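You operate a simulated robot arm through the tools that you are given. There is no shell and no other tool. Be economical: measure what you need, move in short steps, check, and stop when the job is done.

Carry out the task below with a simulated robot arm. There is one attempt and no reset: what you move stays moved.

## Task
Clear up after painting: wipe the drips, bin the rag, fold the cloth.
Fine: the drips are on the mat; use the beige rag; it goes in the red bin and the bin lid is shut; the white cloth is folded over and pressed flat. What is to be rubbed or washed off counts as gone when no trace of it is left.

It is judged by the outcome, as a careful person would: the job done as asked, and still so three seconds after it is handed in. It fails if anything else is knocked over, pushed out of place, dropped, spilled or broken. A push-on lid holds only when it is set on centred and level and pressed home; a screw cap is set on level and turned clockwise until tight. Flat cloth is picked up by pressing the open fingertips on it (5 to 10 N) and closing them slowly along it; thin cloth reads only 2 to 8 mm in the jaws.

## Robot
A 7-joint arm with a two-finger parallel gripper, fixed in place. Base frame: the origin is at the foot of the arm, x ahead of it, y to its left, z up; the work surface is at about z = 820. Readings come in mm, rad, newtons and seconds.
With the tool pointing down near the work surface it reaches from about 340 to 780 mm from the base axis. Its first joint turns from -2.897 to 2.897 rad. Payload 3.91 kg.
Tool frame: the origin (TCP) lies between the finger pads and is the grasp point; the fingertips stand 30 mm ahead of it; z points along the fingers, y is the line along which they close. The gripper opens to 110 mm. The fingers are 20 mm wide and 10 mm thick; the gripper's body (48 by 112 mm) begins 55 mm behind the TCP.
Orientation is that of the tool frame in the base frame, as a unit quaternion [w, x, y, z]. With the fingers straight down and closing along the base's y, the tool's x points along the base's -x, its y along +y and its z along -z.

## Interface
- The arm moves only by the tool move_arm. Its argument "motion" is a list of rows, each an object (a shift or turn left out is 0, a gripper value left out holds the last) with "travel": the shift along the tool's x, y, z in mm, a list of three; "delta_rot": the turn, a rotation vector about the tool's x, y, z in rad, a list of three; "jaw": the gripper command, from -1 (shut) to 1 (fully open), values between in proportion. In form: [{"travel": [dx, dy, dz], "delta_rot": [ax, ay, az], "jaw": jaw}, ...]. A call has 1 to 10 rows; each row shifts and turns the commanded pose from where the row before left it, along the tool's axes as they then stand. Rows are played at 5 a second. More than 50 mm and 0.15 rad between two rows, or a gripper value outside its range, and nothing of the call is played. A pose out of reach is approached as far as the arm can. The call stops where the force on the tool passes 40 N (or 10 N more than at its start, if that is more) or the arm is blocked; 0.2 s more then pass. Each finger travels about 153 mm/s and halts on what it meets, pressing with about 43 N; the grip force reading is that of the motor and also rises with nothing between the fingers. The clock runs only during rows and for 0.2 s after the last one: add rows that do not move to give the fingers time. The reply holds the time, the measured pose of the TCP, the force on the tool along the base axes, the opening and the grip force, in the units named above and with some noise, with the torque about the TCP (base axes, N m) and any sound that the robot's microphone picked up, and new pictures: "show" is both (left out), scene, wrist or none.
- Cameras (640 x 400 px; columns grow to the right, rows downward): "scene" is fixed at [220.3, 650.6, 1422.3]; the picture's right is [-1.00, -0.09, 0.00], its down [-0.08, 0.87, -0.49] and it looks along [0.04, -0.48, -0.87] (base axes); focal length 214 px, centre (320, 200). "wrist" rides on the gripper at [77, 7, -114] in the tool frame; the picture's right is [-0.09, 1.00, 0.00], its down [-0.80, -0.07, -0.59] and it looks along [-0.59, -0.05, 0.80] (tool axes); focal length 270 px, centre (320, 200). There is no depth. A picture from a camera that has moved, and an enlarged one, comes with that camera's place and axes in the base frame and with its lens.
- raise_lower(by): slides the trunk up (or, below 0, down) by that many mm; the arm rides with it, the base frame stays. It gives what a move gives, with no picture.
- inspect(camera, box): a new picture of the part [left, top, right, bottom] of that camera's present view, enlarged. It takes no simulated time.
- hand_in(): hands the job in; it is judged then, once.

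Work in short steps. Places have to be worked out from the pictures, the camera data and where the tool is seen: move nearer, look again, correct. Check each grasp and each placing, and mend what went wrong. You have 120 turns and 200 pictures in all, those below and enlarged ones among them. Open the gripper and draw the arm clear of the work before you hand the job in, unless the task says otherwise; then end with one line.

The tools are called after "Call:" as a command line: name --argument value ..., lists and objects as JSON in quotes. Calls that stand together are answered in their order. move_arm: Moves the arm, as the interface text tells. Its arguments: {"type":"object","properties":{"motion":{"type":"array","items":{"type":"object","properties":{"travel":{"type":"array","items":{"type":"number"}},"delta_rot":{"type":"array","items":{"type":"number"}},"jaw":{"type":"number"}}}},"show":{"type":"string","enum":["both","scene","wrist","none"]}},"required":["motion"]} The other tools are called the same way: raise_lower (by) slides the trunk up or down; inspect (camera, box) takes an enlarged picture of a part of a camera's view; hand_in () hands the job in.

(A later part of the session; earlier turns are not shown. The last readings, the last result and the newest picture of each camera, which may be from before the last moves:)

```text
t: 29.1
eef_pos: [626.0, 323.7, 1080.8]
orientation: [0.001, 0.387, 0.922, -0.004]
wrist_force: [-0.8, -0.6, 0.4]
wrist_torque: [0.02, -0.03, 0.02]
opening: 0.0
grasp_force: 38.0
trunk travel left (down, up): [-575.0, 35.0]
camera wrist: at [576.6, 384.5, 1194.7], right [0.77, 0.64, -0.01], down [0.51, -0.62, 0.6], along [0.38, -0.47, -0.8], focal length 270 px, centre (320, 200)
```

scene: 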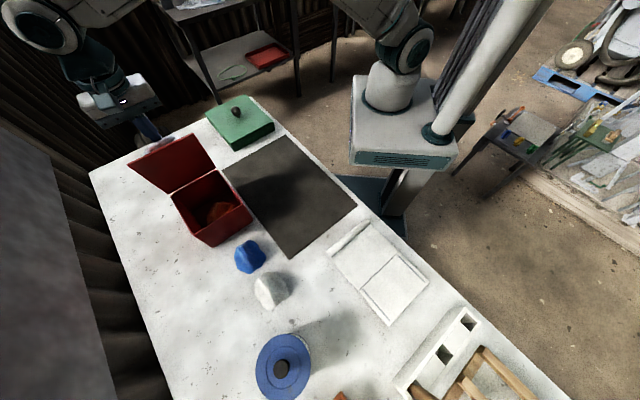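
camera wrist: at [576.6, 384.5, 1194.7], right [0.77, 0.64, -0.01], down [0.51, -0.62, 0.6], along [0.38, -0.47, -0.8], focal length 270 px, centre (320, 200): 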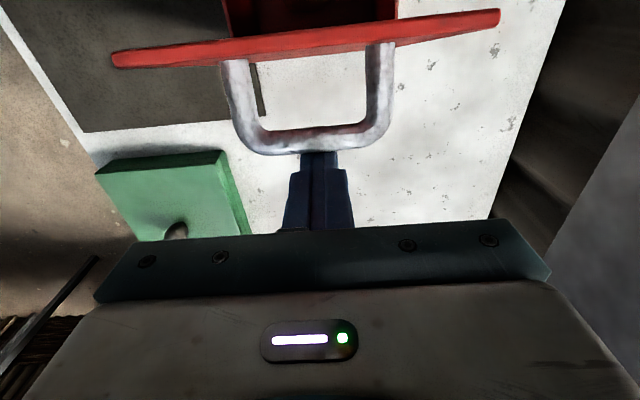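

Contact is light and the lid is turning. I keep pushing.

Call:
move_arm --motion '[{"travel": [9, 0, 0]}, {"travel": [9, 0, 0]}, {"travel": [9, 0, 0]}, {"travel": [9, 0, 0]}, {"travel": [9, 0, 0]}, {}]'

```text
t: 30.5
eef_pos: [595.1, 355.7, 1080.5]
orientation: [0.002, 0.386, 0.922, -0.004]
wrist_force: [-0.6, 0.5, -0.1]
wrist_torque: [0.01, 0.0, -0.04]
opening: 0.0
grasp_force: 37.9
trunk travel left (down, up): [-575.0, 35.0]
camera wrist: at [545.5, 416.0, 1194.6], right [0.77, 0.63, -0.01], down [0.51, -0.62, 0.6], along [0.38, -0.47, -0.8], focal length 270 px, centre (320, 200)
```

scene: 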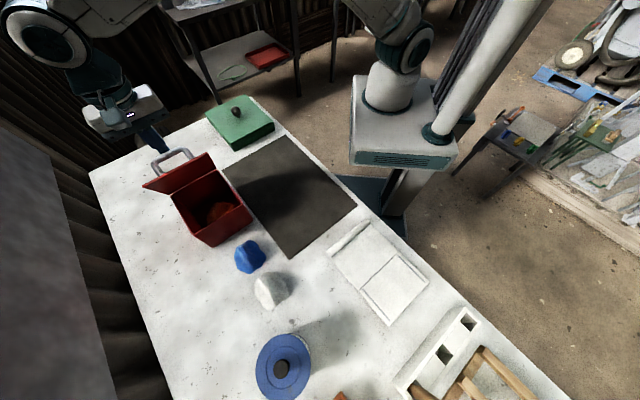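
wrist: 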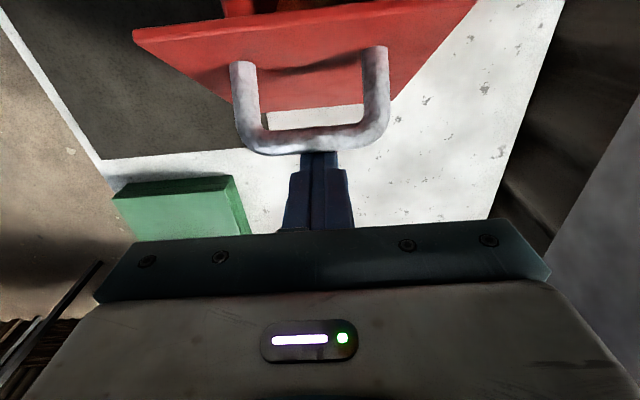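

The hinge holds by friction, so the lid follows nicely. I keep pushing the handle bar along its arc, descending as it goes.

Call:
move_arm --motion '[{"travel": [10, 0, 0]}, {"travel": [10, 0, 1]}, {"travel": [11, 0, 3]}, {"travel": [11, 0, 3]}, {"travel": [11, 0, 4]}, {"travel": [10, 0, 7]}, {"travel": [10, 0, 7]}, {"travel": [10, 0, 8]}, {}]'

```text
t: 32.5
eef_pos: [536.5, 413.5, 1046.4]
orientation: [0.001, 0.387, 0.922, -0.004]
wrist_force: [0.4, -0.4, 0.3]
wrist_torque: [-0.01, -0.02, 0.02]
opening: 0.0
grasp_force: 37.7
trunk travel left (down, up): [-575.0, 35.0]
camera wrist: at [487.5, 475.0, 1160.6], right [0.77, 0.63, -0.01], down [0.51, -0.62, 0.6], along [0.38, -0.47, -0.8], focal length 270 px, centre (320, 200)
```

scene: 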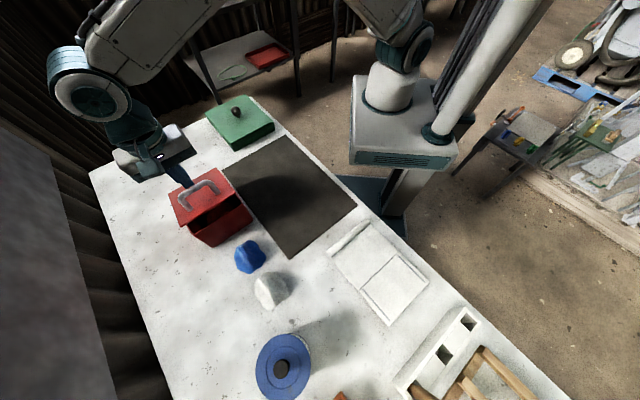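
wrist: 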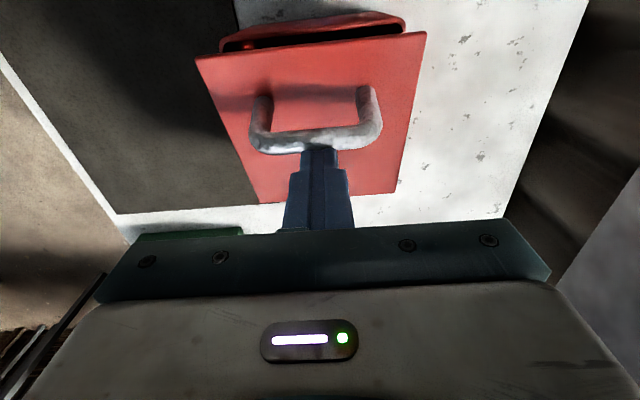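

The lid is well past halfway. I continue the arc down in small rows.

Call:
move_arm --motion '[{"travel": [7, 0, 7]}, {"travel": [7, 0, 8]}, {"travel": [6, 0, 8]}, {"travel": [5, 0, 8]}, {"travel": [5, 0, 8]}, {"travel": [5, 0, 8]}, {}]'

```text
t: 33.9
eef_pos: [518.7, 433.1, 1014.7]
orientation: [0.009, 0.388, 0.921, 0.002]
wrist_force: [-0.6, -12.9, 17.4]
wrist_torque: [-0.33, -0.03, -0.04]
opening: 0.0
grasp_force: 37.5
trunk travel left (down, up): [-575.0, 35.0]
stopped in row 6: the force on the tool passed its limit at 46 N (the readings are from after the stop); the commanded pose is now the measured one
camera wrist: at [467.4, 493.2, 1128.5], right [0.77, 0.63, 0.01], down [0.5, -0.62, 0.6], along [0.39, -0.46, -0.8], focal length 270 px, centre (320, 200)
```

scene: 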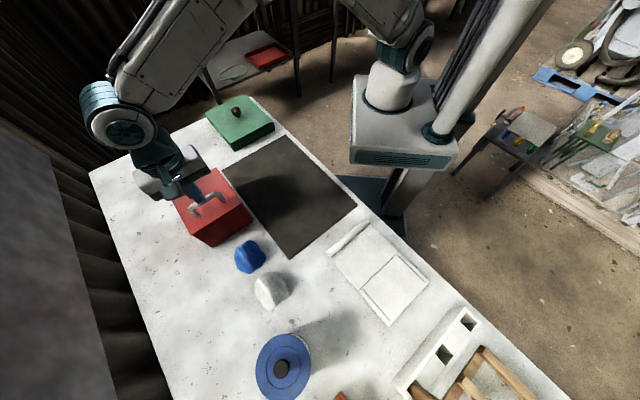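
wrist: 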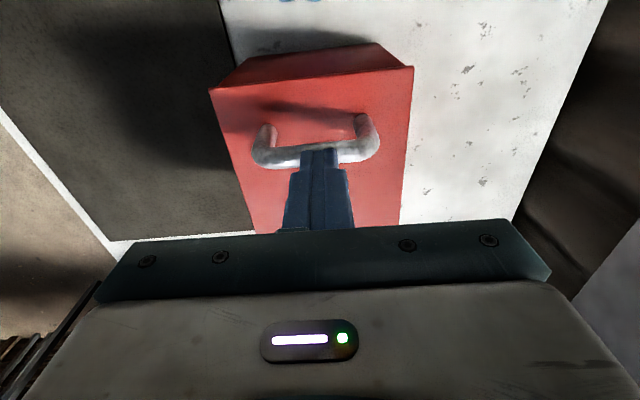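

The force limit tripped at tip z ≈ 985. I zoom in to see whether the lid is already shut.

Call:
inspect --camera "scene" --box '[160, 130, 270, 250]'

Call:
inspect --camera "wrist" --box '[200, 30, 440, 240]'

```text
3.33 times, centred on (215, 190) of scene
camera zoom: at [220.3, 650.6, 1422.3], right [-1.0, -0.09, 0.0], down [-0.08, 0.87, -0.49], along [0.04, -0.48, -0.87], focal length 715 px, centre (670, 233)
```

zoom: 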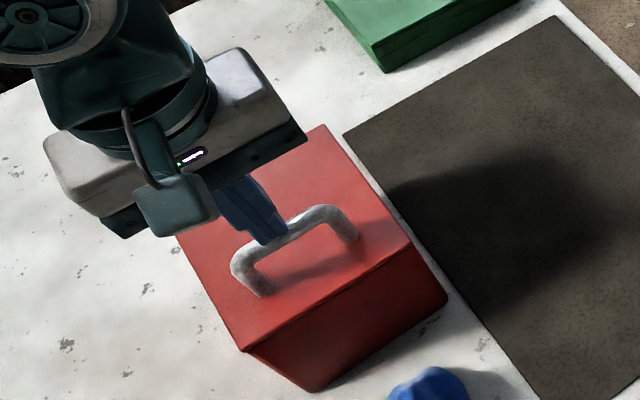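

```text
1.90 times, centred on (320, 135) of wrist
camera zoom: at [467.4, 493.2, 1128.5], right [0.77, 0.63, 0.01], down [0.5, -0.62, 0.6], along [0.39, -0.46, -0.8], focal length 515 px, centre (320, 324)
```

zoom: 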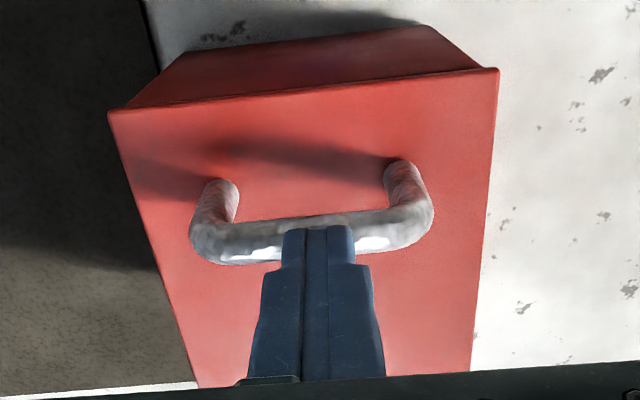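

The lid looks down, with the fingertips resting on the handle bar. I lift off and inspect the gap.

Call:
move_arm --motion '[{"travel": [0, 0, -25]}, {"travel": [0, 0, -35]}, {}]' --show "wrist"

Call:
inspect --camera "scene" --box '[160, 130, 270, 250]'

Call:
inspect --camera "wrist" --box '[200, 0, 440, 200]'

```text
t: 34.7
eef_pos: [517.7, 437.0, 1071.7]
orientation: [0.006, 0.387, 0.922, 0.0]
wrist_force: [-0.1, 0.7, 0.3]
wrist_torque: [-0.03, 0.02, 0.01]
opening: 0.0
grasp_force: 37.7
trunk travel left (down, up): [-575.0, 35.0]
camera wrist: at [467.7, 497.6, 1185.1], right [0.77, 0.63, 0.01], down [0.5, -0.62, 0.6], along [0.39, -0.46, -0.8], focal length 270 px, centre (320, 200)
```

wrist: 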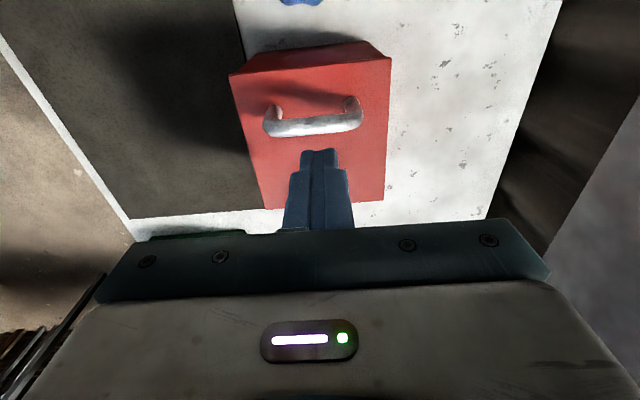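

```text
3.33 times, centred on (215, 190) of scene
camera zoom: at [220.3, 650.6, 1422.3], right [-1.0, -0.09, 0.0], down [-0.08, 0.87, -0.49], along [0.04, -0.48, -0.87], focal length 715 px, centre (670, 233)
```

zoom: 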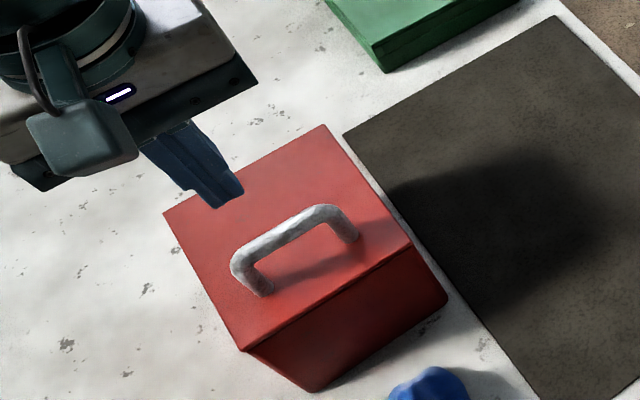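

```text
2.00 times, centred on (320, 100) of wrist
camera zoom: at [467.7, 497.6, 1185.1], right [0.77, 0.63, 0.01], down [0.5, -0.62, 0.6], along [0.39, -0.46, -0.8], focal length 541 px, centre (320, 400)
```

zoom: 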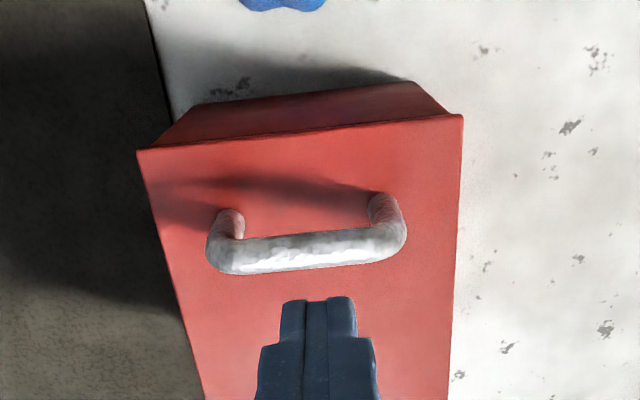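

The rag bin is shut. Next is the cloth: its rolled edge runs from about (91, 382) to (212, 494), the crease is near (67, 523) and the far edge near (-6, 595). I turn the tool so its jaws close across the roll.

Call:
move_arm --motion '[{"travel": [0, 0, -20], "delta_rot": [0, 0, -0.149]}, {"delta_rot": [0, 0, -0.149]}, {"delta_rot": [0, 0, -0.149]}, {"delta_rot": [0, 0, -0.149]}, {"delta_rot": [0, 0, -0.149]}, {"delta_rot": [0, 0, -0.149]}, {"delta_rot": [0, 0, -0.149]}, {"delta_rot": [0, 0, -0.149]}, {"delta_rot": [0, 0, -0.149]}, {"delta_rot": [0, 0, -0.149]}]' --show "none"

```text
t: 36.9
eef_pos: [517.1, 437.9, 1091.7]
orientation: [0.005, -0.342, 0.94, -0.002]
wrist_force: [-0.2, -0.1, 0.6]
wrist_torque: [-0.01, -0.01, 0.04]
opening: 0.0
grasp_force: 37.9
trunk travel left (down, up): [-575.0, 35.0]
```

Orientation is nearly right. I trim it and travel over to above the rolled edge.

Call:
move_arm --motion '[{"delta_rot": [0, 0, -0.05]}, {"travel": [29.8, 27.7, 5]}, {"travel": [29.8, 27.7, 5]}, {"travel": [29.8, 27.7, 5]}, {"travel": [29.8, 27.7, 5]}, {"travel": [29.8, 27.7, 10]}, {"travel": [29.8, 27.7, 15]}, {"travel": [29.8, 27.7, 15]}, {"travel": [29.8, 27.7, 15]}, {"travel": [29.8, 27.7, 15], "jaw": 0}]'

```text
t: 39.1
eef_pos: [151.0, 437.3, 997.7]
orientation: [0.005, -0.365, 0.931, -0.003]
wrist_force: [0.2, 0.1, -0.5]
wrist_torque: [0.03, 0.02, -0.03]
opening: 55.1
grasp_force: 0.1
trunk travel left (down, up): [-575.0, 35.0]
camera wrist: at [87.7, 391.2, 1111.7], right [-0.61, 0.79, -0.01], down [0.63, 0.49, 0.6], along [0.48, 0.36, -0.8], focal length 270 px, centre (320, 200)
```

scene: 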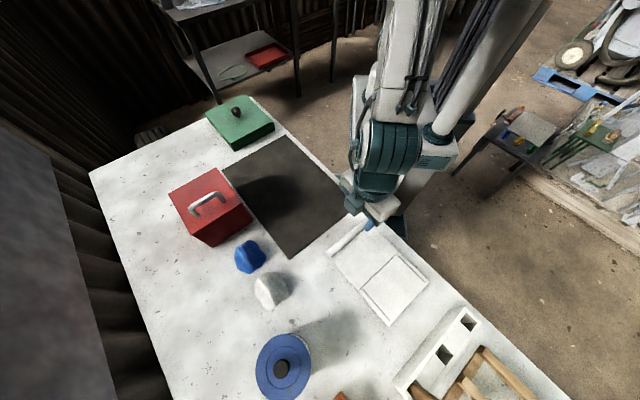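
wrist: 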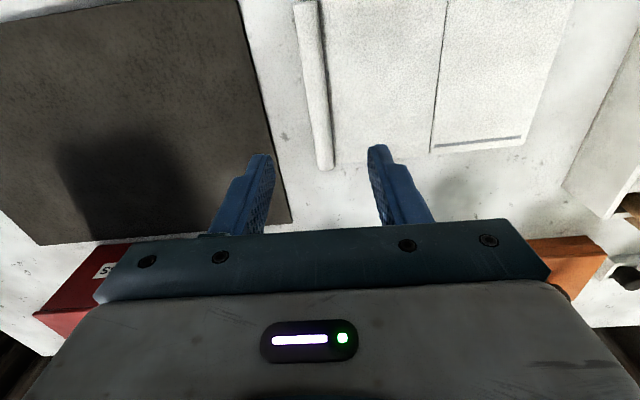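

The roll passes right under the TCP. I zoom in on it.

Call:
inspect --camera "wrist" --box '[270, 0, 590, 200]'

```text
2.00 times, centred on (430, 100) of wrist
camera zoom: at [87.7, 391.2, 1111.7], right [-0.61, 0.79, -0.01], down [0.63, 0.49, 0.6], along [0.48, 0.36, -0.8], focal length 541 px, centre (100, 400)
```

zoom: 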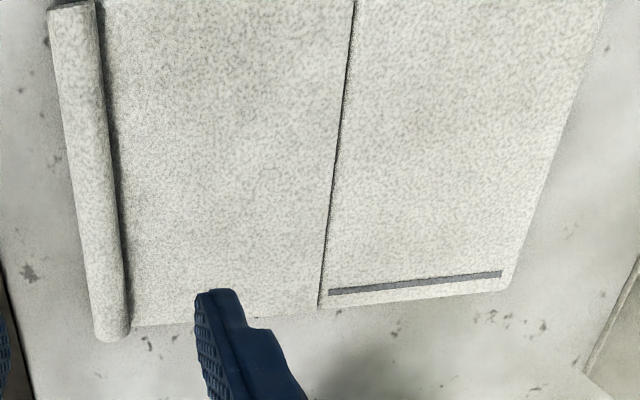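

The hem is a raised roll about 20 mm thick. I descend astride it with the jaws half open.

Call:
move_arm --motion '[{"travel": [0, -2.5, 40]}, {"travel": [0, 0, 40]}, {"travel": [0, 0, 30]}, {"travel": [0, 0, 15]}, {"travel": [0, 0, 9]}, {}]'

Call:
inspect --camera "scene" --box '[310, 190, 440, 330]'

```text
t: 40.5
eef_pos: [156.6, 436.3, 862.3]
orientation: [0.005, -0.364, 0.931, -0.004]
wrist_force: [-0.3, 0.6, -0.5]
wrist_torque: [0.0, 0.02, -0.01]
opening: 55.2
grasp_force: 0.0
trunk travel left (down, up): [-575.0, 35.0]
camera wrist: at [92.7, 389.3, 976.8], right [-0.61, 0.79, -0.01], down [0.63, 0.49, 0.6], along [0.48, 0.36, -0.8], focal length 270 px, centre (320, 200)
```

scene: 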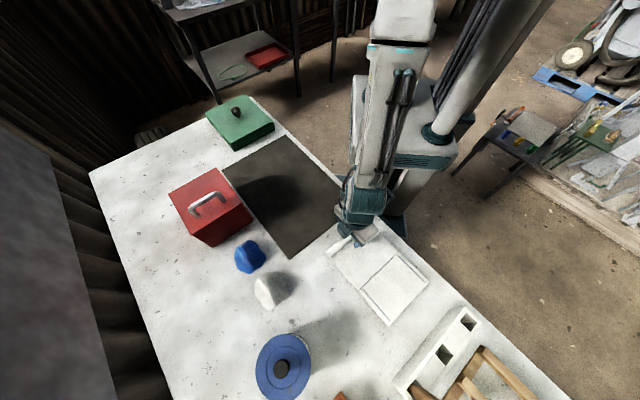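
wrist: 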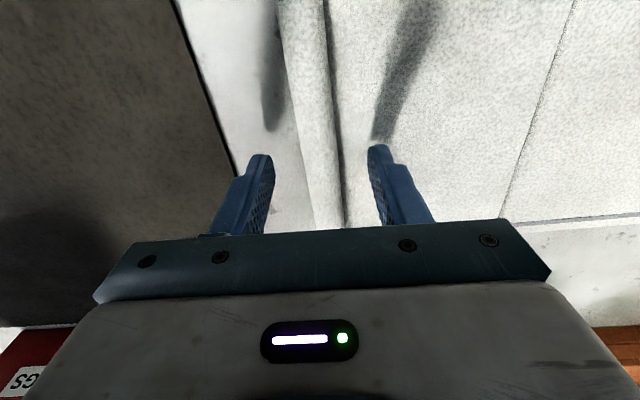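

```text
2.86 times, centred on (375, 260) of scene
camera zoom: at [220.3, 650.6, 1422.3], right [-1.0, -0.09, 0.0], down [-0.08, 0.87, -0.49], along [0.04, -0.48, -0.87], focal length 613 px, centre (163, 29)
```

zoom: 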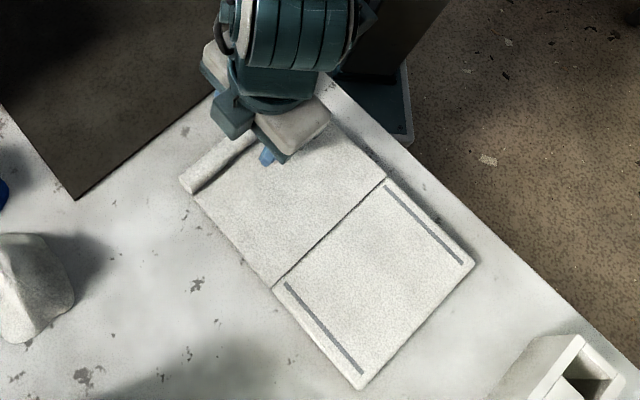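

The fingers are astride the roll. I lower until there is light contact.

Call:
move_arm --motion '[{"travel": [0, 0, 3]}, {"travel": [0, 0, 2]}, {}]' --show "none"

```text
t: 41.3
eef_pos: [155.4, 434.6, 856.9]
orientation: [0.005, -0.364, 0.931, -0.003]
wrist_force: [-0.3, 0.4, -0.4]
wrist_torque: [-0.04, 0.01, -0.03]
opening: 55.0
grasp_force: 0.1
trunk travel left (down, up): [-575.0, 35.0]
```

No contact yet at tip z ≈ 827, so I go slightly lower.

Call:
move_arm --motion '[{"travel": [0, 0, 2]}, {"travel": [0, 0, 1.5]}, {}]' --show "none"

```text
t: 42.1
eef_pos: [155.8, 435.2, 855.3]
orientation: [0.006, -0.364, 0.931, -0.003]
wrist_force: [0.0, 0.8, 19.2]
wrist_torque: [0.45, 0.5, 0.0]
opening: 54.8
grasp_force: 0.0
trunk travel left (down, up): [-575.0, 35.0]
```

Contact now reads 19 N. I ease off 1 mm and close slowly on the roll.

Call:
move_arm --motion '[{"travel": [0, 0, -1]}, {"jaw": -0.2}, {"jaw": -0.35}, {"jaw": -0.5}, {"jaw": -0.6}, {"jaw": -0.7}, {"jaw": -0.8}, {"jaw": -1}, {}, {}]'

```text
t: 44.3
eef_pos: [155.3, 435.2, 855.3]
orientation: [0.005, -0.364, 0.931, -0.003]
wrist_force: [0.0, -1.1, 5.0]
wrist_torque: [0.02, -0.07, -0.27]
opening: 19.0
grasp_force: 42.9
trunk travel left (down, up): [-575.0, 35.0]
camera wrist: at [92.3, 388.6, 969.5], right [-0.61, 0.79, -0.01], down [0.63, 0.49, 0.6], along [0.48, 0.36, -0.8], focal length 270 px, centre (320, 200)
```

scene: 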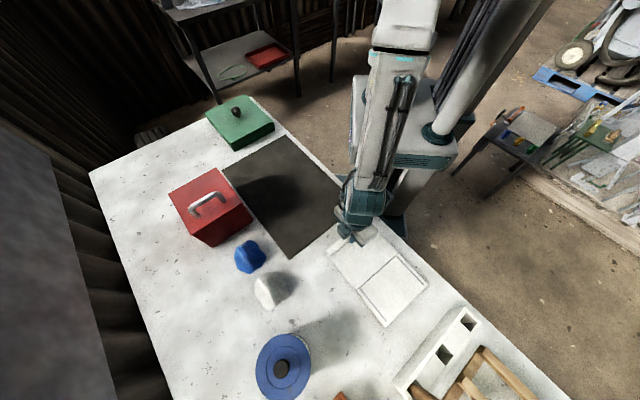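
wrist: 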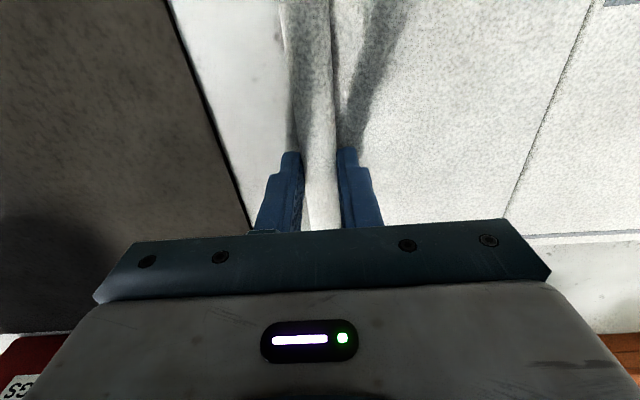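

The roll is held at 19 mm. I start along the folding arc about the crease (radius ≈ 120 mm) and check after the first part.

Call:
move_arm --motion '[{"travel": [0, 1, -10]}, {"travel": [0, 1.5, -10]}, {"travel": [0, 3, -12]}, {"travel": [0, 4, -12]}, {"travel": [0, 6, -12]}, {}]'

Call:
inspect --camera "scene" --box '[310, 190, 440, 330]'

```text
t: 45.7
eef_pos: [144.9, 447.4, 911.0]
orientation: [0.004, -0.364, 0.931, -0.005]
wrist_force: [1.0, 0.4, -0.5]
wrist_torque: [0.01, -0.19, -0.28]
opening: 18.9
grasp_force: 42.8
trunk travel left (down, up): [-575.0, 35.0]
camera wrist: at [82.1, 400.8, 1024.9], right [-0.61, 0.79, -0.01], down [0.63, 0.49, 0.6], along [0.48, 0.36, -0.8], focal length 270 px, centre (320, 200)
```

scene: 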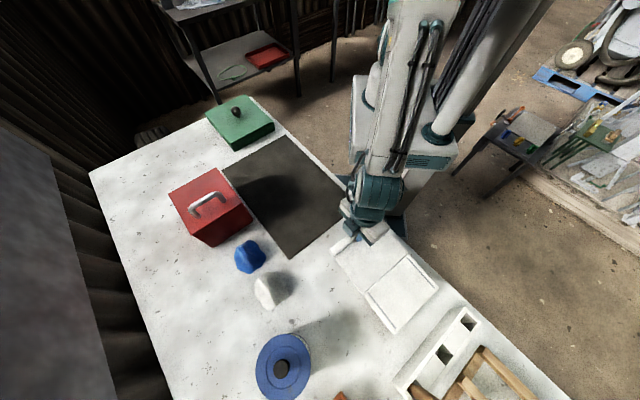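
wrist: 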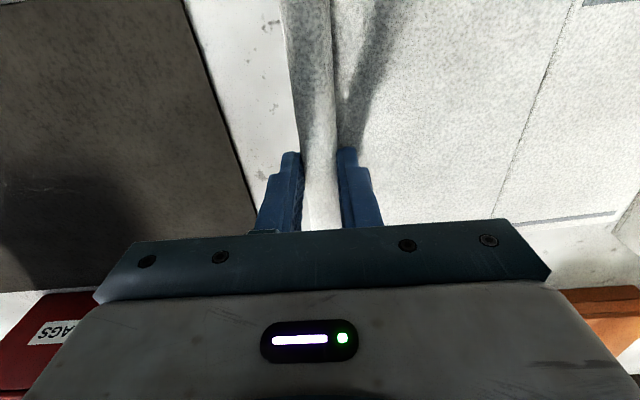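

```text
2.86 times, centred on (375, 260) of scene
camera zoom: at [220.3, 650.6, 1422.3], right [-1.0, -0.09, 0.0], down [-0.08, 0.87, -0.49], along [0.04, -0.48, -0.87], focal length 613 px, centre (163, 29)
```

zoom: 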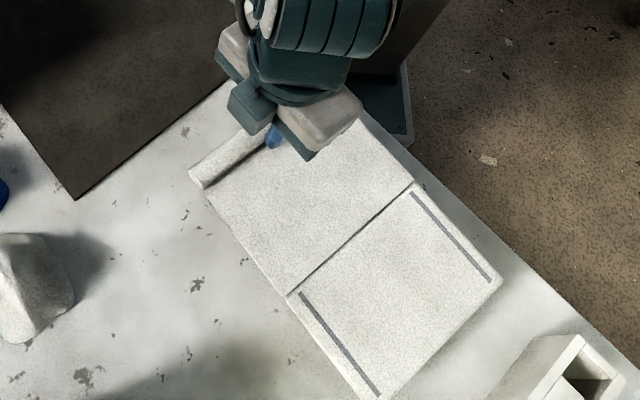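

The cloth came up almost as a stiff plate, because clamping the roll holds its panel level. I tilt the tool along with the panel so it turns about the crease instead, first to 30°.

Call:
move_arm --motion '[{"travel": [0, 3, 0], "delta_rot": [0.131, 0, 0]}, {"travel": [0, 3, -0.4], "delta_rot": [0.131, 0, 0]}, {"travel": [0, 2.9, -0.8], "delta_rot": [0.131, 0, 0]}, {"travel": [0, 2.8, -1.1], "delta_rot": [0.131, 0, 0]}, {}]'

Call:
inspect --camera "scene" --box '[310, 190, 440, 330]'

```text
t: 46.9
eef_pos: [136.3, 455.3, 911.4]
orientation: [0.099, -0.35, 0.898, -0.246]
wrist_force: [1.7, 1.6, 5.4]
wrist_torque: [0.45, 0.17, -0.24]
opening: 19.2
grasp_force: 43.1
trunk travel left (down, up): [-575.0, 35.0]
camera wrist: at [35.3, 451.2, 1005.9], right [-0.51, 0.69, -0.51], down [0.42, 0.72, 0.55], along [0.75, 0.07, -0.66], focal length 270 px, centre (320, 200)
```

scene: 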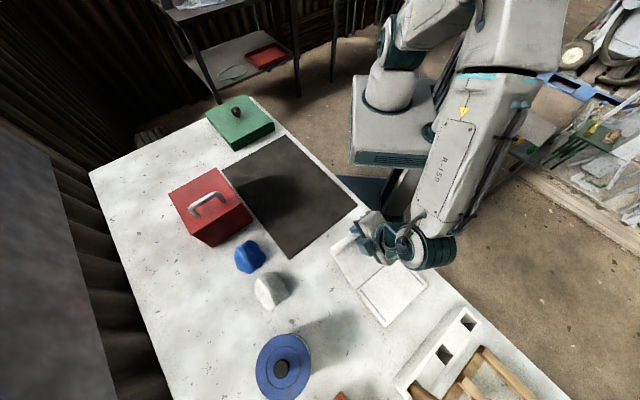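
wrist: 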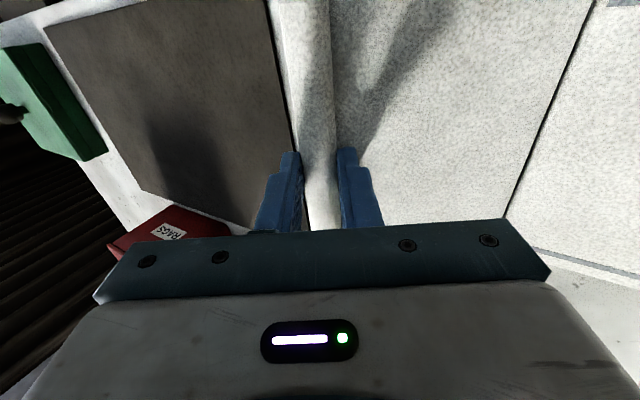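

```text
2.86 times, centred on (375, 260) of scene
camera zoom: at [220.3, 650.6, 1422.3], right [-1.0, -0.09, 0.0], down [-0.08, 0.87, -0.49], along [0.04, -0.48, -0.87], focal length 613 px, centre (163, 29)
```

zoom: 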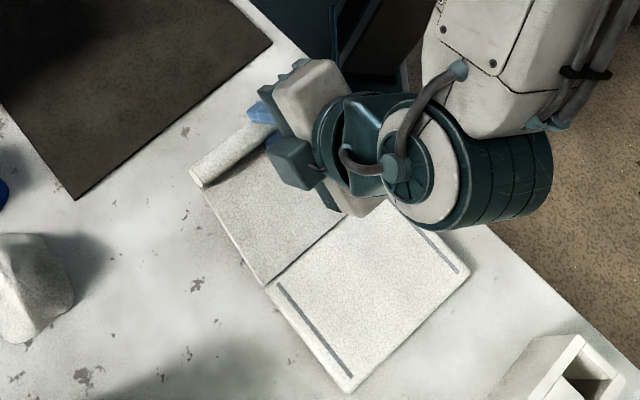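

This works: panel 1 is tilted 30° and panel 2 lies flat in place. I continue the same screw motion to 60°.

Call:
move_arm --motion '[{"travel": [0, 3.9, -15.7], "delta_rot": [0.131, 0, 0]}, {"travel": [0, 4, -15.6], "delta_rot": [0.131, 0, 0]}, {"travel": [0, 4, -15.6], "delta_rot": [0.131, 0, 0]}, {"travel": [0, 4, -15.6], "delta_rot": [0.131, 0, 0]}, {}]'

Call:
inspect --camera "scene" --box '[310, 190, 440, 330]'

```text
t: 48.1
eef_pos: [100.4, 494.9, 946.6]
orientation: [0.187, -0.312, 0.804, -0.47]
wrist_force: [-0.2, -0.5, -1.3]
wrist_torque: [-0.15, 0.13, 0.11]
opening: 19.0
grasp_force: 43.6
trunk travel left (down, up): [-575.0, 35.0]
camera wrist: at [-27.0, 518.1, 996.6], right [-0.26, 0.42, -0.87], down [0.26, 0.9, 0.36], along [0.93, -0.13, -0.34], focal length 270 px, centre (320, 200)
```

scene: 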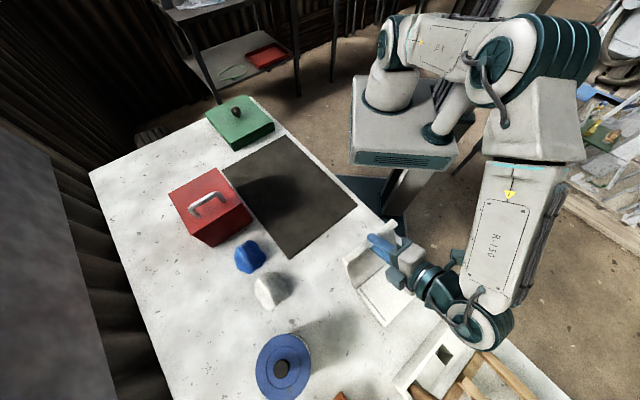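
wrist: 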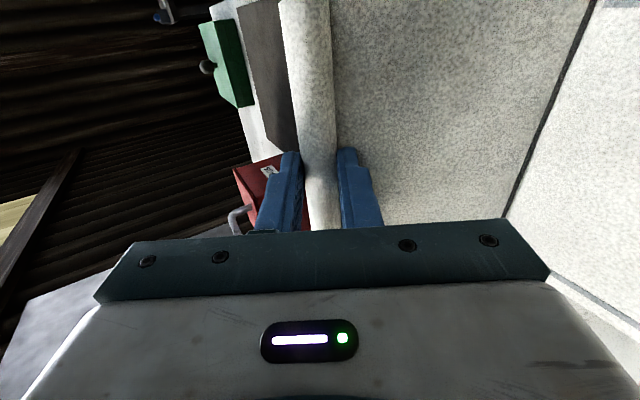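

```text
2.86 times, centred on (375, 260) of scene
camera zoom: at [220.3, 650.6, 1422.3], right [-1.0, -0.09, 0.0], down [-0.08, 0.87, -0.49], along [0.04, -0.48, -0.87], focal length 613 px, centre (163, 29)
```

zoom: 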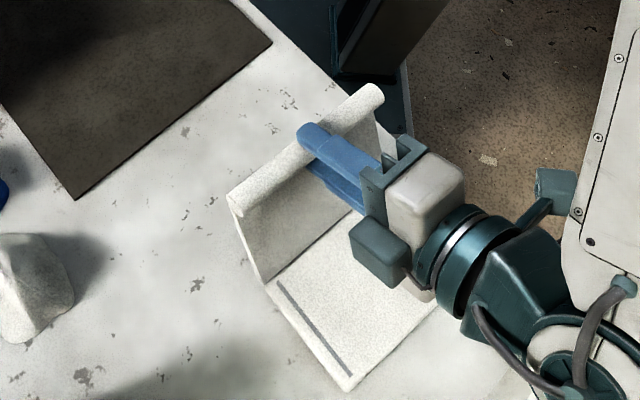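

Panel 1 is at 60°. Before tilting more I check the clearance between the robot's wrist and the brush holder.

Call:
inspect --camera "scene" --box '[380, 230, 560, 400]'

```text
2.35 times, centred on (470, 315) of scene
camera zoom: at [220.3, 650.6, 1422.3], right [-1.0, -0.09, 0.0], down [-0.08, 0.87, -0.49], along [0.04, -0.48, -0.87], focal length 505 px, centre (-33, -71)
```

zoom: 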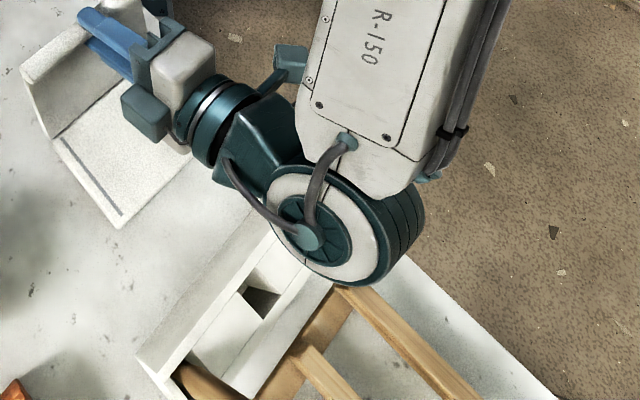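

The wrist drum is at about z 1045, well above the holder, and would still be near z 950 at 75°. I tilt two more steps to 75°.

Call:
move_arm --motion '[{"travel": [0, 4, -15.6], "delta_rot": [0.131, 0, 0]}, {"travel": [0, 4, -15.6], "delta_rot": [0.131, 0, 0]}, {}]'

Call:
inspect --camera "scene" --box '[330, 200, 550, 380]'

```text
t: 48.9
eef_pos: [77.7, 517.9, 951.6]
orientation: [0.225, -0.286, 0.736, -0.571]
wrist_force: [-1.3, -1.7, 1.9]
wrist_torque: [-0.3, 0.19, 0.07]
opening: 19.2
grasp_force: 43.3
trunk travel left (down, up): [-575.0, 35.0]
camera wrist: at [-55.0, 548.5, 974.1], right [-0.1, 0.24, -0.97], down [0.21, 0.95, 0.22], along [0.97, -0.18, -0.14], focal length 270 px, centre (320, 200)
```

scene: 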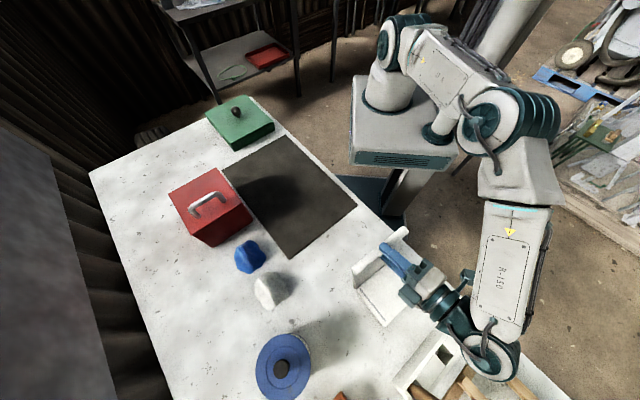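
wrist: 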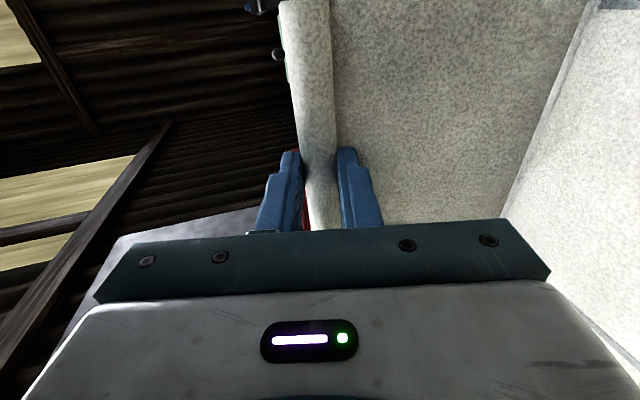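

```text
2.22 times, centred on (440, 290) of scene
camera zoom: at [220.3, 650.6, 1422.3], right [-1.0, -0.09, 0.0], down [-0.08, 0.87, -0.49], along [0.04, -0.48, -0.87], focal length 477 px, centre (53, 0)
```

zoom: 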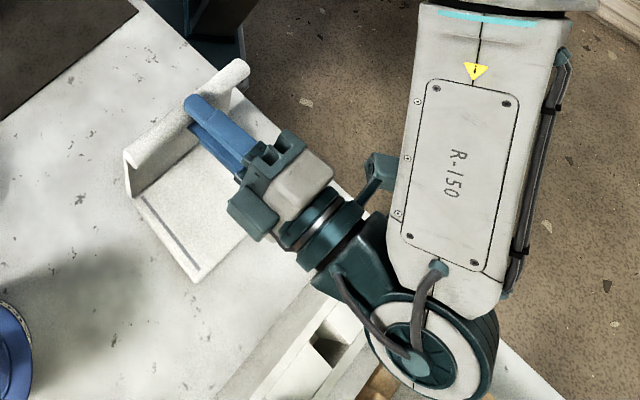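

The holder is about 60 mm tall, so I stop tilting near 82°. Then I loosen the jaws to a loose cage around the roll, turn the tool back upright about the roll, and use the rear finger to push the panel over.

Call:
move_arm --motion '[{"travel": [0, 4, -15.6], "delta_rot": [0.131, 0, 0]}, {}, {"jaw": -0.55}, {"jaw": -0.45}, {}]'

Call:
inspect --camera "scene" --box '[330, 200, 550, 380]'

```text
t: 50.1
eef_pos: [78.3, 517.3, 952.6]
orientation: [0.225, -0.286, 0.736, -0.571]
wrist_force: [1.2, 1.0, -0.1]
wrist_torque: [-0.01, 0.01, -0.02]
opening: 30.2
grasp_force: 0.1
out of reach, approached as far as the arm can: row 1
trunk travel left (down, up): [-575.0, 35.0]
camera wrist: at [-54.6, 548.6, 974.3], right [-0.1, 0.24, -0.96], down [0.21, 0.95, 0.22], along [0.97, -0.18, -0.14], focal length 270 px, centre (320, 200)
```

scene: 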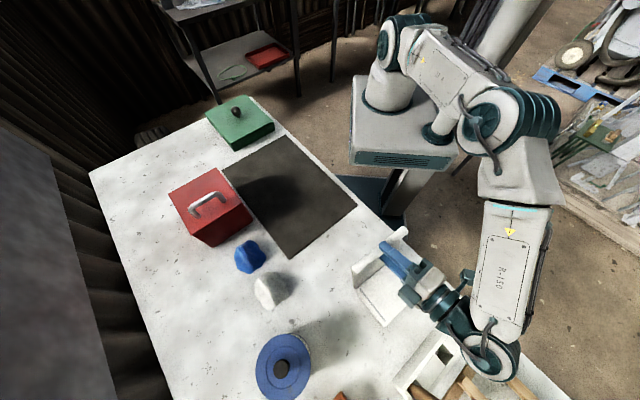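
wrist: 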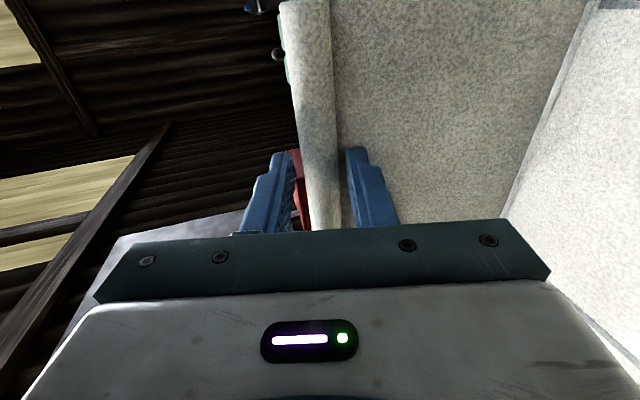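

```text
2.22 times, centred on (440, 290) of scene
camera zoom: at [220.3, 650.6, 1422.3], right [-1.0, -0.09, 0.0], down [-0.08, 0.87, -0.49], along [0.04, -0.48, -0.87], focal length 477 px, centre (53, 0)
```

zoom: 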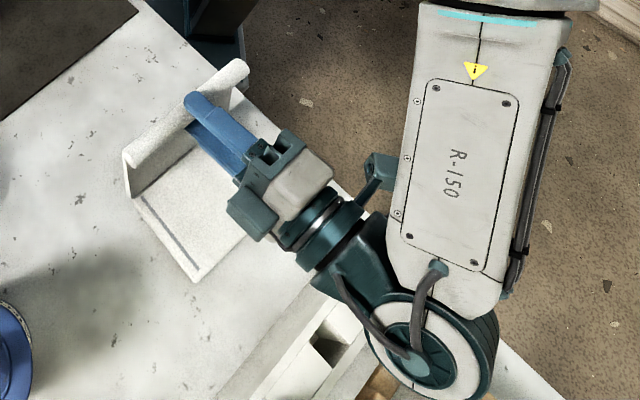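

The tilt stopped at 75°, its limit. The panel stays upright by itself after loosening. I turn the tool back around the roll, keeping it caged.

Call:
move_arm --motion '[{"travel": [0, -3, 0], "delta_rot": [-0.136, 0, 0]}, {"travel": [0, -3, 0], "delta_rot": [-0.136, 0, 0]}, {"travel": [0, -3, 0], "delta_rot": [-0.136, 0, 0]}, {"travel": [0, -3, 0], "delta_rot": [-0.136, 0, 0]}, {}]'

Call:
inspect --camera "scene" --box '[330, 200, 550, 380]'

```text
t: 51.3
eef_pos: [83.0, 514.5, 963.2]
orientation: [0.139, -0.336, 0.863, -0.351]
wrist_force: [-1.0, -0.5, -0.8]
wrist_torque: [-0.01, 0.03, -0.01]
opening: 30.1
grasp_force: 0.1
trunk travel left (down, up): [-575.0, 35.0]
camera wrist: at [-32.9, 524.3, 1040.0], right [-0.41, 0.59, -0.7], down [0.34, 0.81, 0.48], along [0.84, -0.04, -0.53], focal length 270 px, centre (320, 200)
```

scene: 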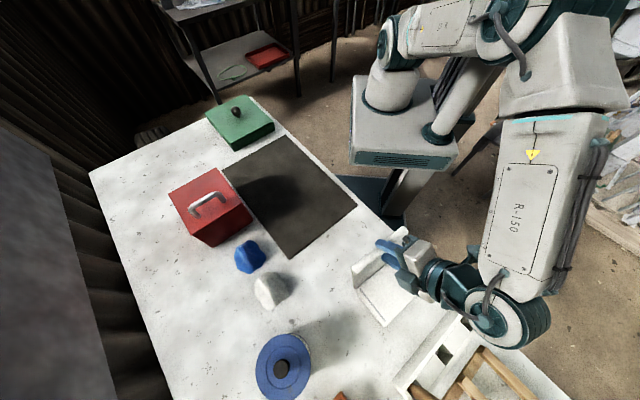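
wrist: 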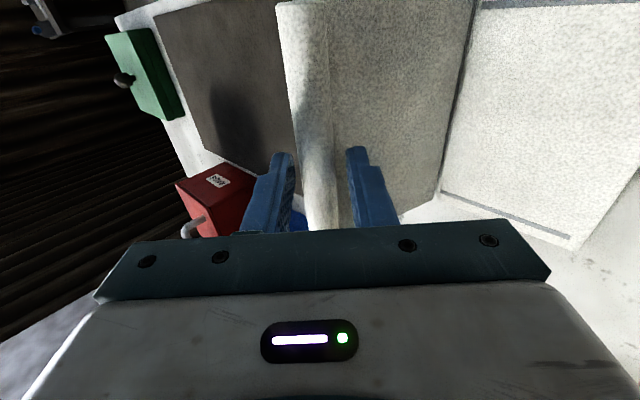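

```text
2.22 times, centred on (440, 290) of scene
camera zoom: at [220.3, 650.6, 1422.3], right [-1.0, -0.09, 0.0], down [-0.08, 0.87, -0.49], along [0.04, -0.48, -0.87], focal length 477 px, centre (53, 0)
```

zoom: 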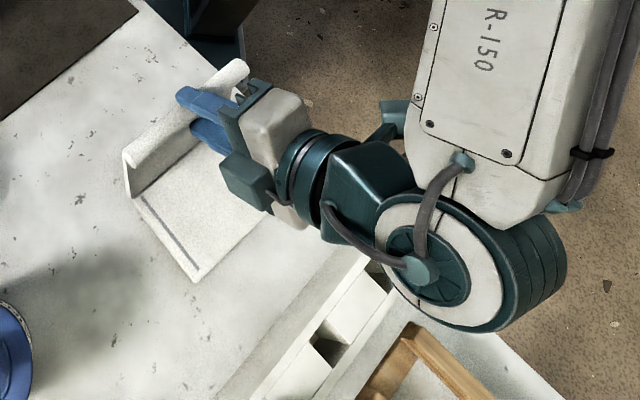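

The panel stands and the roll stays caged. I continue turning until the tool is nearly upright.

Call:
move_arm --motion '[{"travel": [0, -3, 0], "delta_rot": [-0.14, 0, 0]}, {"travel": [0, -3, 0], "delta_rot": [-0.14, 0, 0]}, {"travel": [0, -3, 0], "delta_rot": [-0.14, 0, 0]}, {"travel": [0, -3, 0], "delta_rot": [-0.14, 0, 0]}, {"travel": [0, -3, 0], "delta_rot": [-0.14, 0, 0]}, {}]'

Call:
inspect --camera "scene" --box '[310, 190, 440, 330]'

```text
t: 52.7
eef_pos: [90.8, 505.2, 970.1]
orientation: [0.016, -0.364, 0.931, -0.034]
wrist_force: [-0.4, -0.2, -0.8]
wrist_torque: [-0.02, -0.01, -0.03]
opening: 30.3
grasp_force: 0.2
trunk travel left (down, up): [-575.0, 35.0]
camera wrist: at [22.6, 463.7, 1083.7], right [-0.61, 0.79, -0.07], down [0.6, 0.52, 0.6], along [0.52, 0.32, -0.79], focal length 270 px, centre (320, 200)
```

scene: 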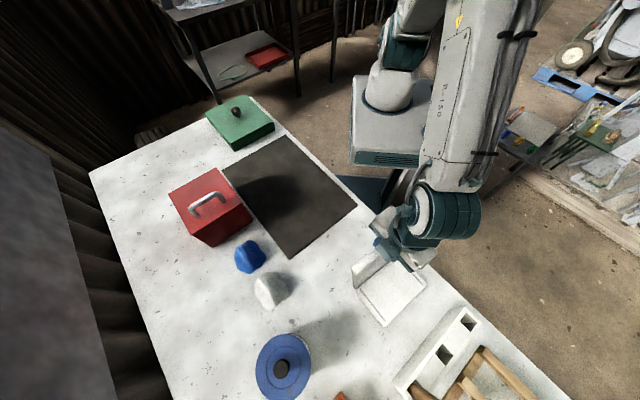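
wrist: 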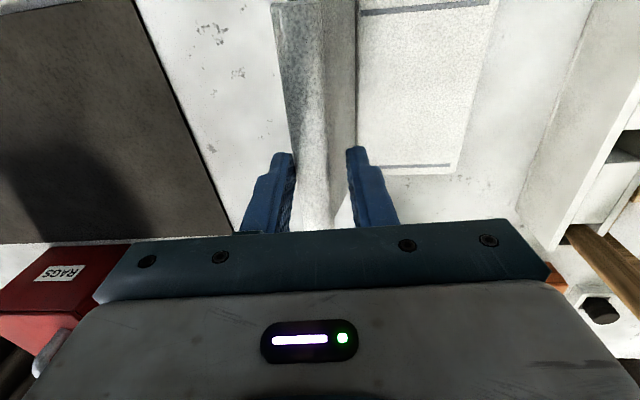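

```text
2.86 times, centred on (375, 260) of scene
camera zoom: at [220.3, 650.6, 1422.3], right [-1.0, -0.09, 0.0], down [-0.08, 0.87, -0.49], along [0.04, -0.48, -0.87], focal length 613 px, centre (163, 29)
```

zoom: 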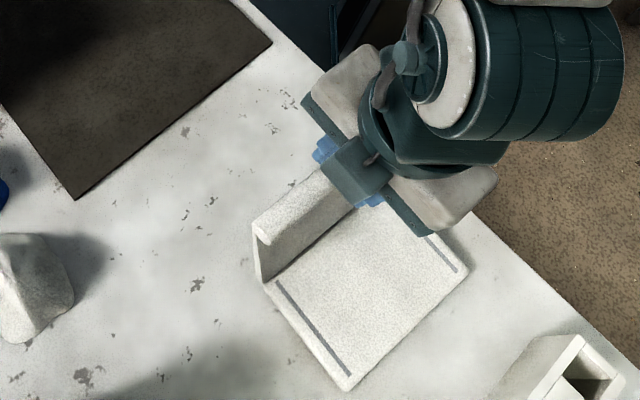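

The fingers now straddle the standing panel. I push it past vertical with the rear finger, following its arc.

Call:
move_arm --motion '[{"travel": [0, 10, 3]}, {"travel": [0, 10, 2]}, {"travel": [0, 11, 0]}, {"travel": [0, 10, 0]}, {"travel": [0, 10, 1]}, {"travel": [0, 11, 1]}, {}]'

Call:
inspect --camera "scene" --box '[310, 190, 440, 330]'

```text
t: 54.3
eef_pos: [49.1, 550.2, 957.0]
orientation: [0.017, -0.364, 0.931, -0.034]
wrist_force: [-0.4, -0.5, 0.4]
wrist_torque: [0.01, 0.05, -0.02]
opening: 30.2
grasp_force: 0.1
trunk travel left (down, up): [-575.0, 35.0]
camera wrist: at [-18.8, 509.1, 1071.8], right [-0.61, 0.79, -0.08], down [0.6, 0.52, 0.6], along [0.52, 0.32, -0.79], focal length 270 px, centre (320, 200)
```

scene: 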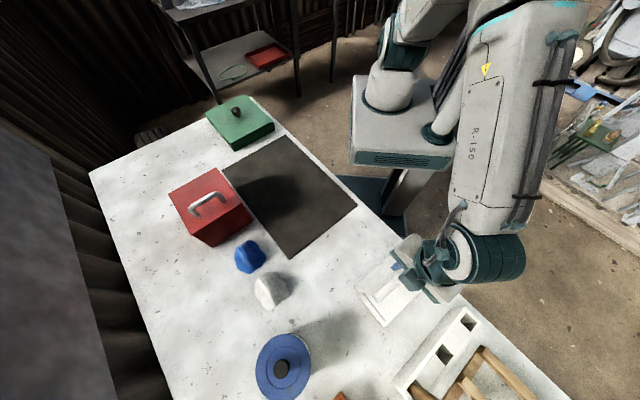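
wrist: 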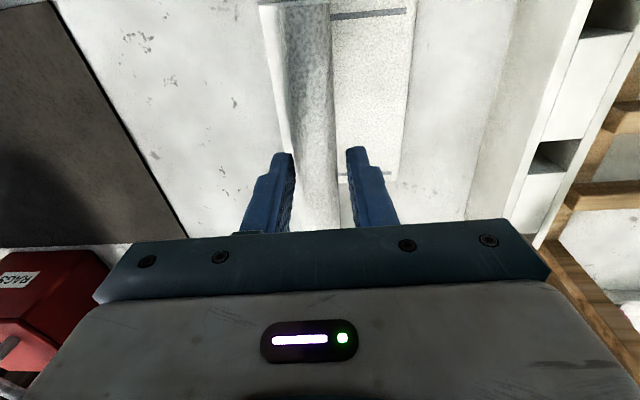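

```text
2.86 times, centred on (375, 260) of scene
camera zoom: at [220.3, 650.6, 1422.3], right [-1.0, -0.09, 0.0], down [-0.08, 0.87, -0.49], along [0.04, -0.48, -0.87], focal length 613 px, centre (163, 29)
```

zoom: 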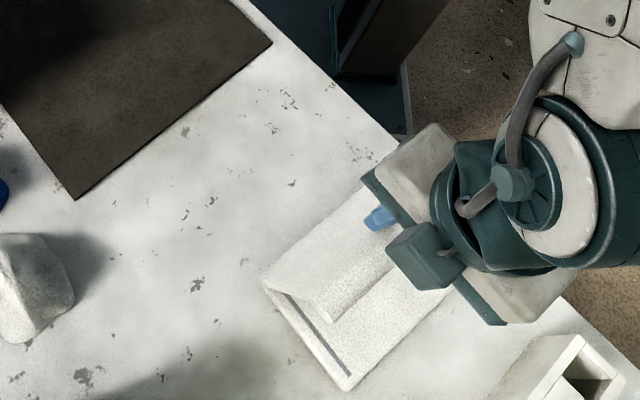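

The panel is past vertical. I keep following its arc downwards.

Call:
move_arm --motion '[{"travel": [0, 10, 2]}, {"travel": [0, 10, 2]}, {"travel": [0, 9, 3]}, {"travel": [0, 9, 6]}, {"travel": [0, 8, 6]}, {"travel": [0, 8, 6]}, {"travel": [0, 7, 7]}, {}]'

Call:
inspect --camera "scene" --box '[310, 190, 440, 330]'

```text
t: 56.1
eef_pos: [9.3, 592.0, 921.9]
orientation: [0.017, -0.364, 0.931, -0.034]
wrist_force: [-0.6, 2.0, 2.0]
wrist_torque: [0.01, -0.07, 0.03]
opening: 31.1
grasp_force: 1.3
trunk travel left (down, up): [-575.0, 35.0]
camera wrist: at [-58.8, 551.7, 1034.8], right [-0.61, 0.79, -0.08], down [0.6, 0.52, 0.6], along [0.52, 0.32, -0.79], focal length 270 px, centre (320, 200)
```

scene: 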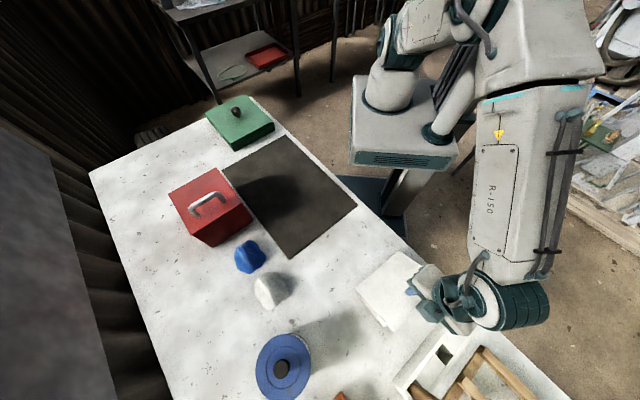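
wrist: 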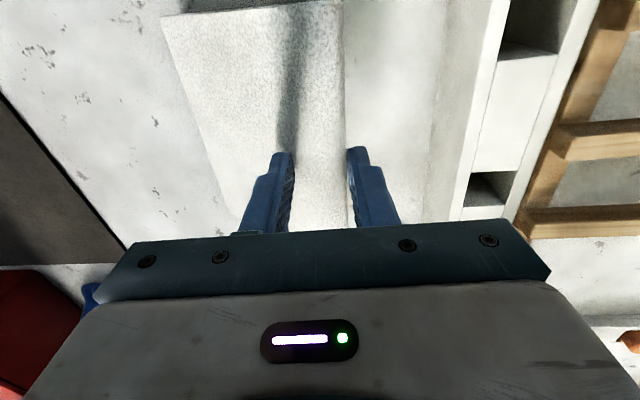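

```text
2.86 times, centred on (375, 260) of scene
camera zoom: at [220.3, 650.6, 1422.3], right [-1.0, -0.09, 0.0], down [-0.08, 0.87, -0.49], along [0.04, -0.48, -0.87], focal length 613 px, centre (163, 29)
```

zoom: 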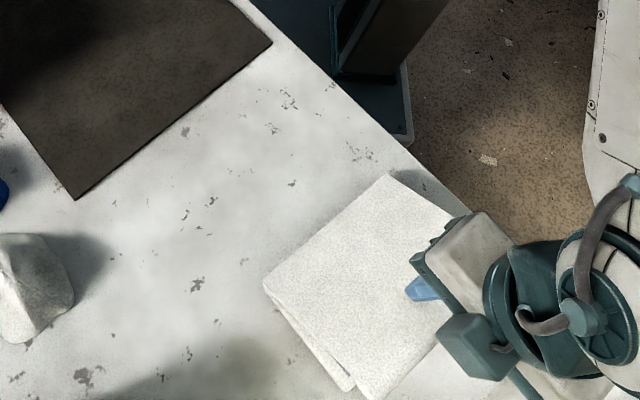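

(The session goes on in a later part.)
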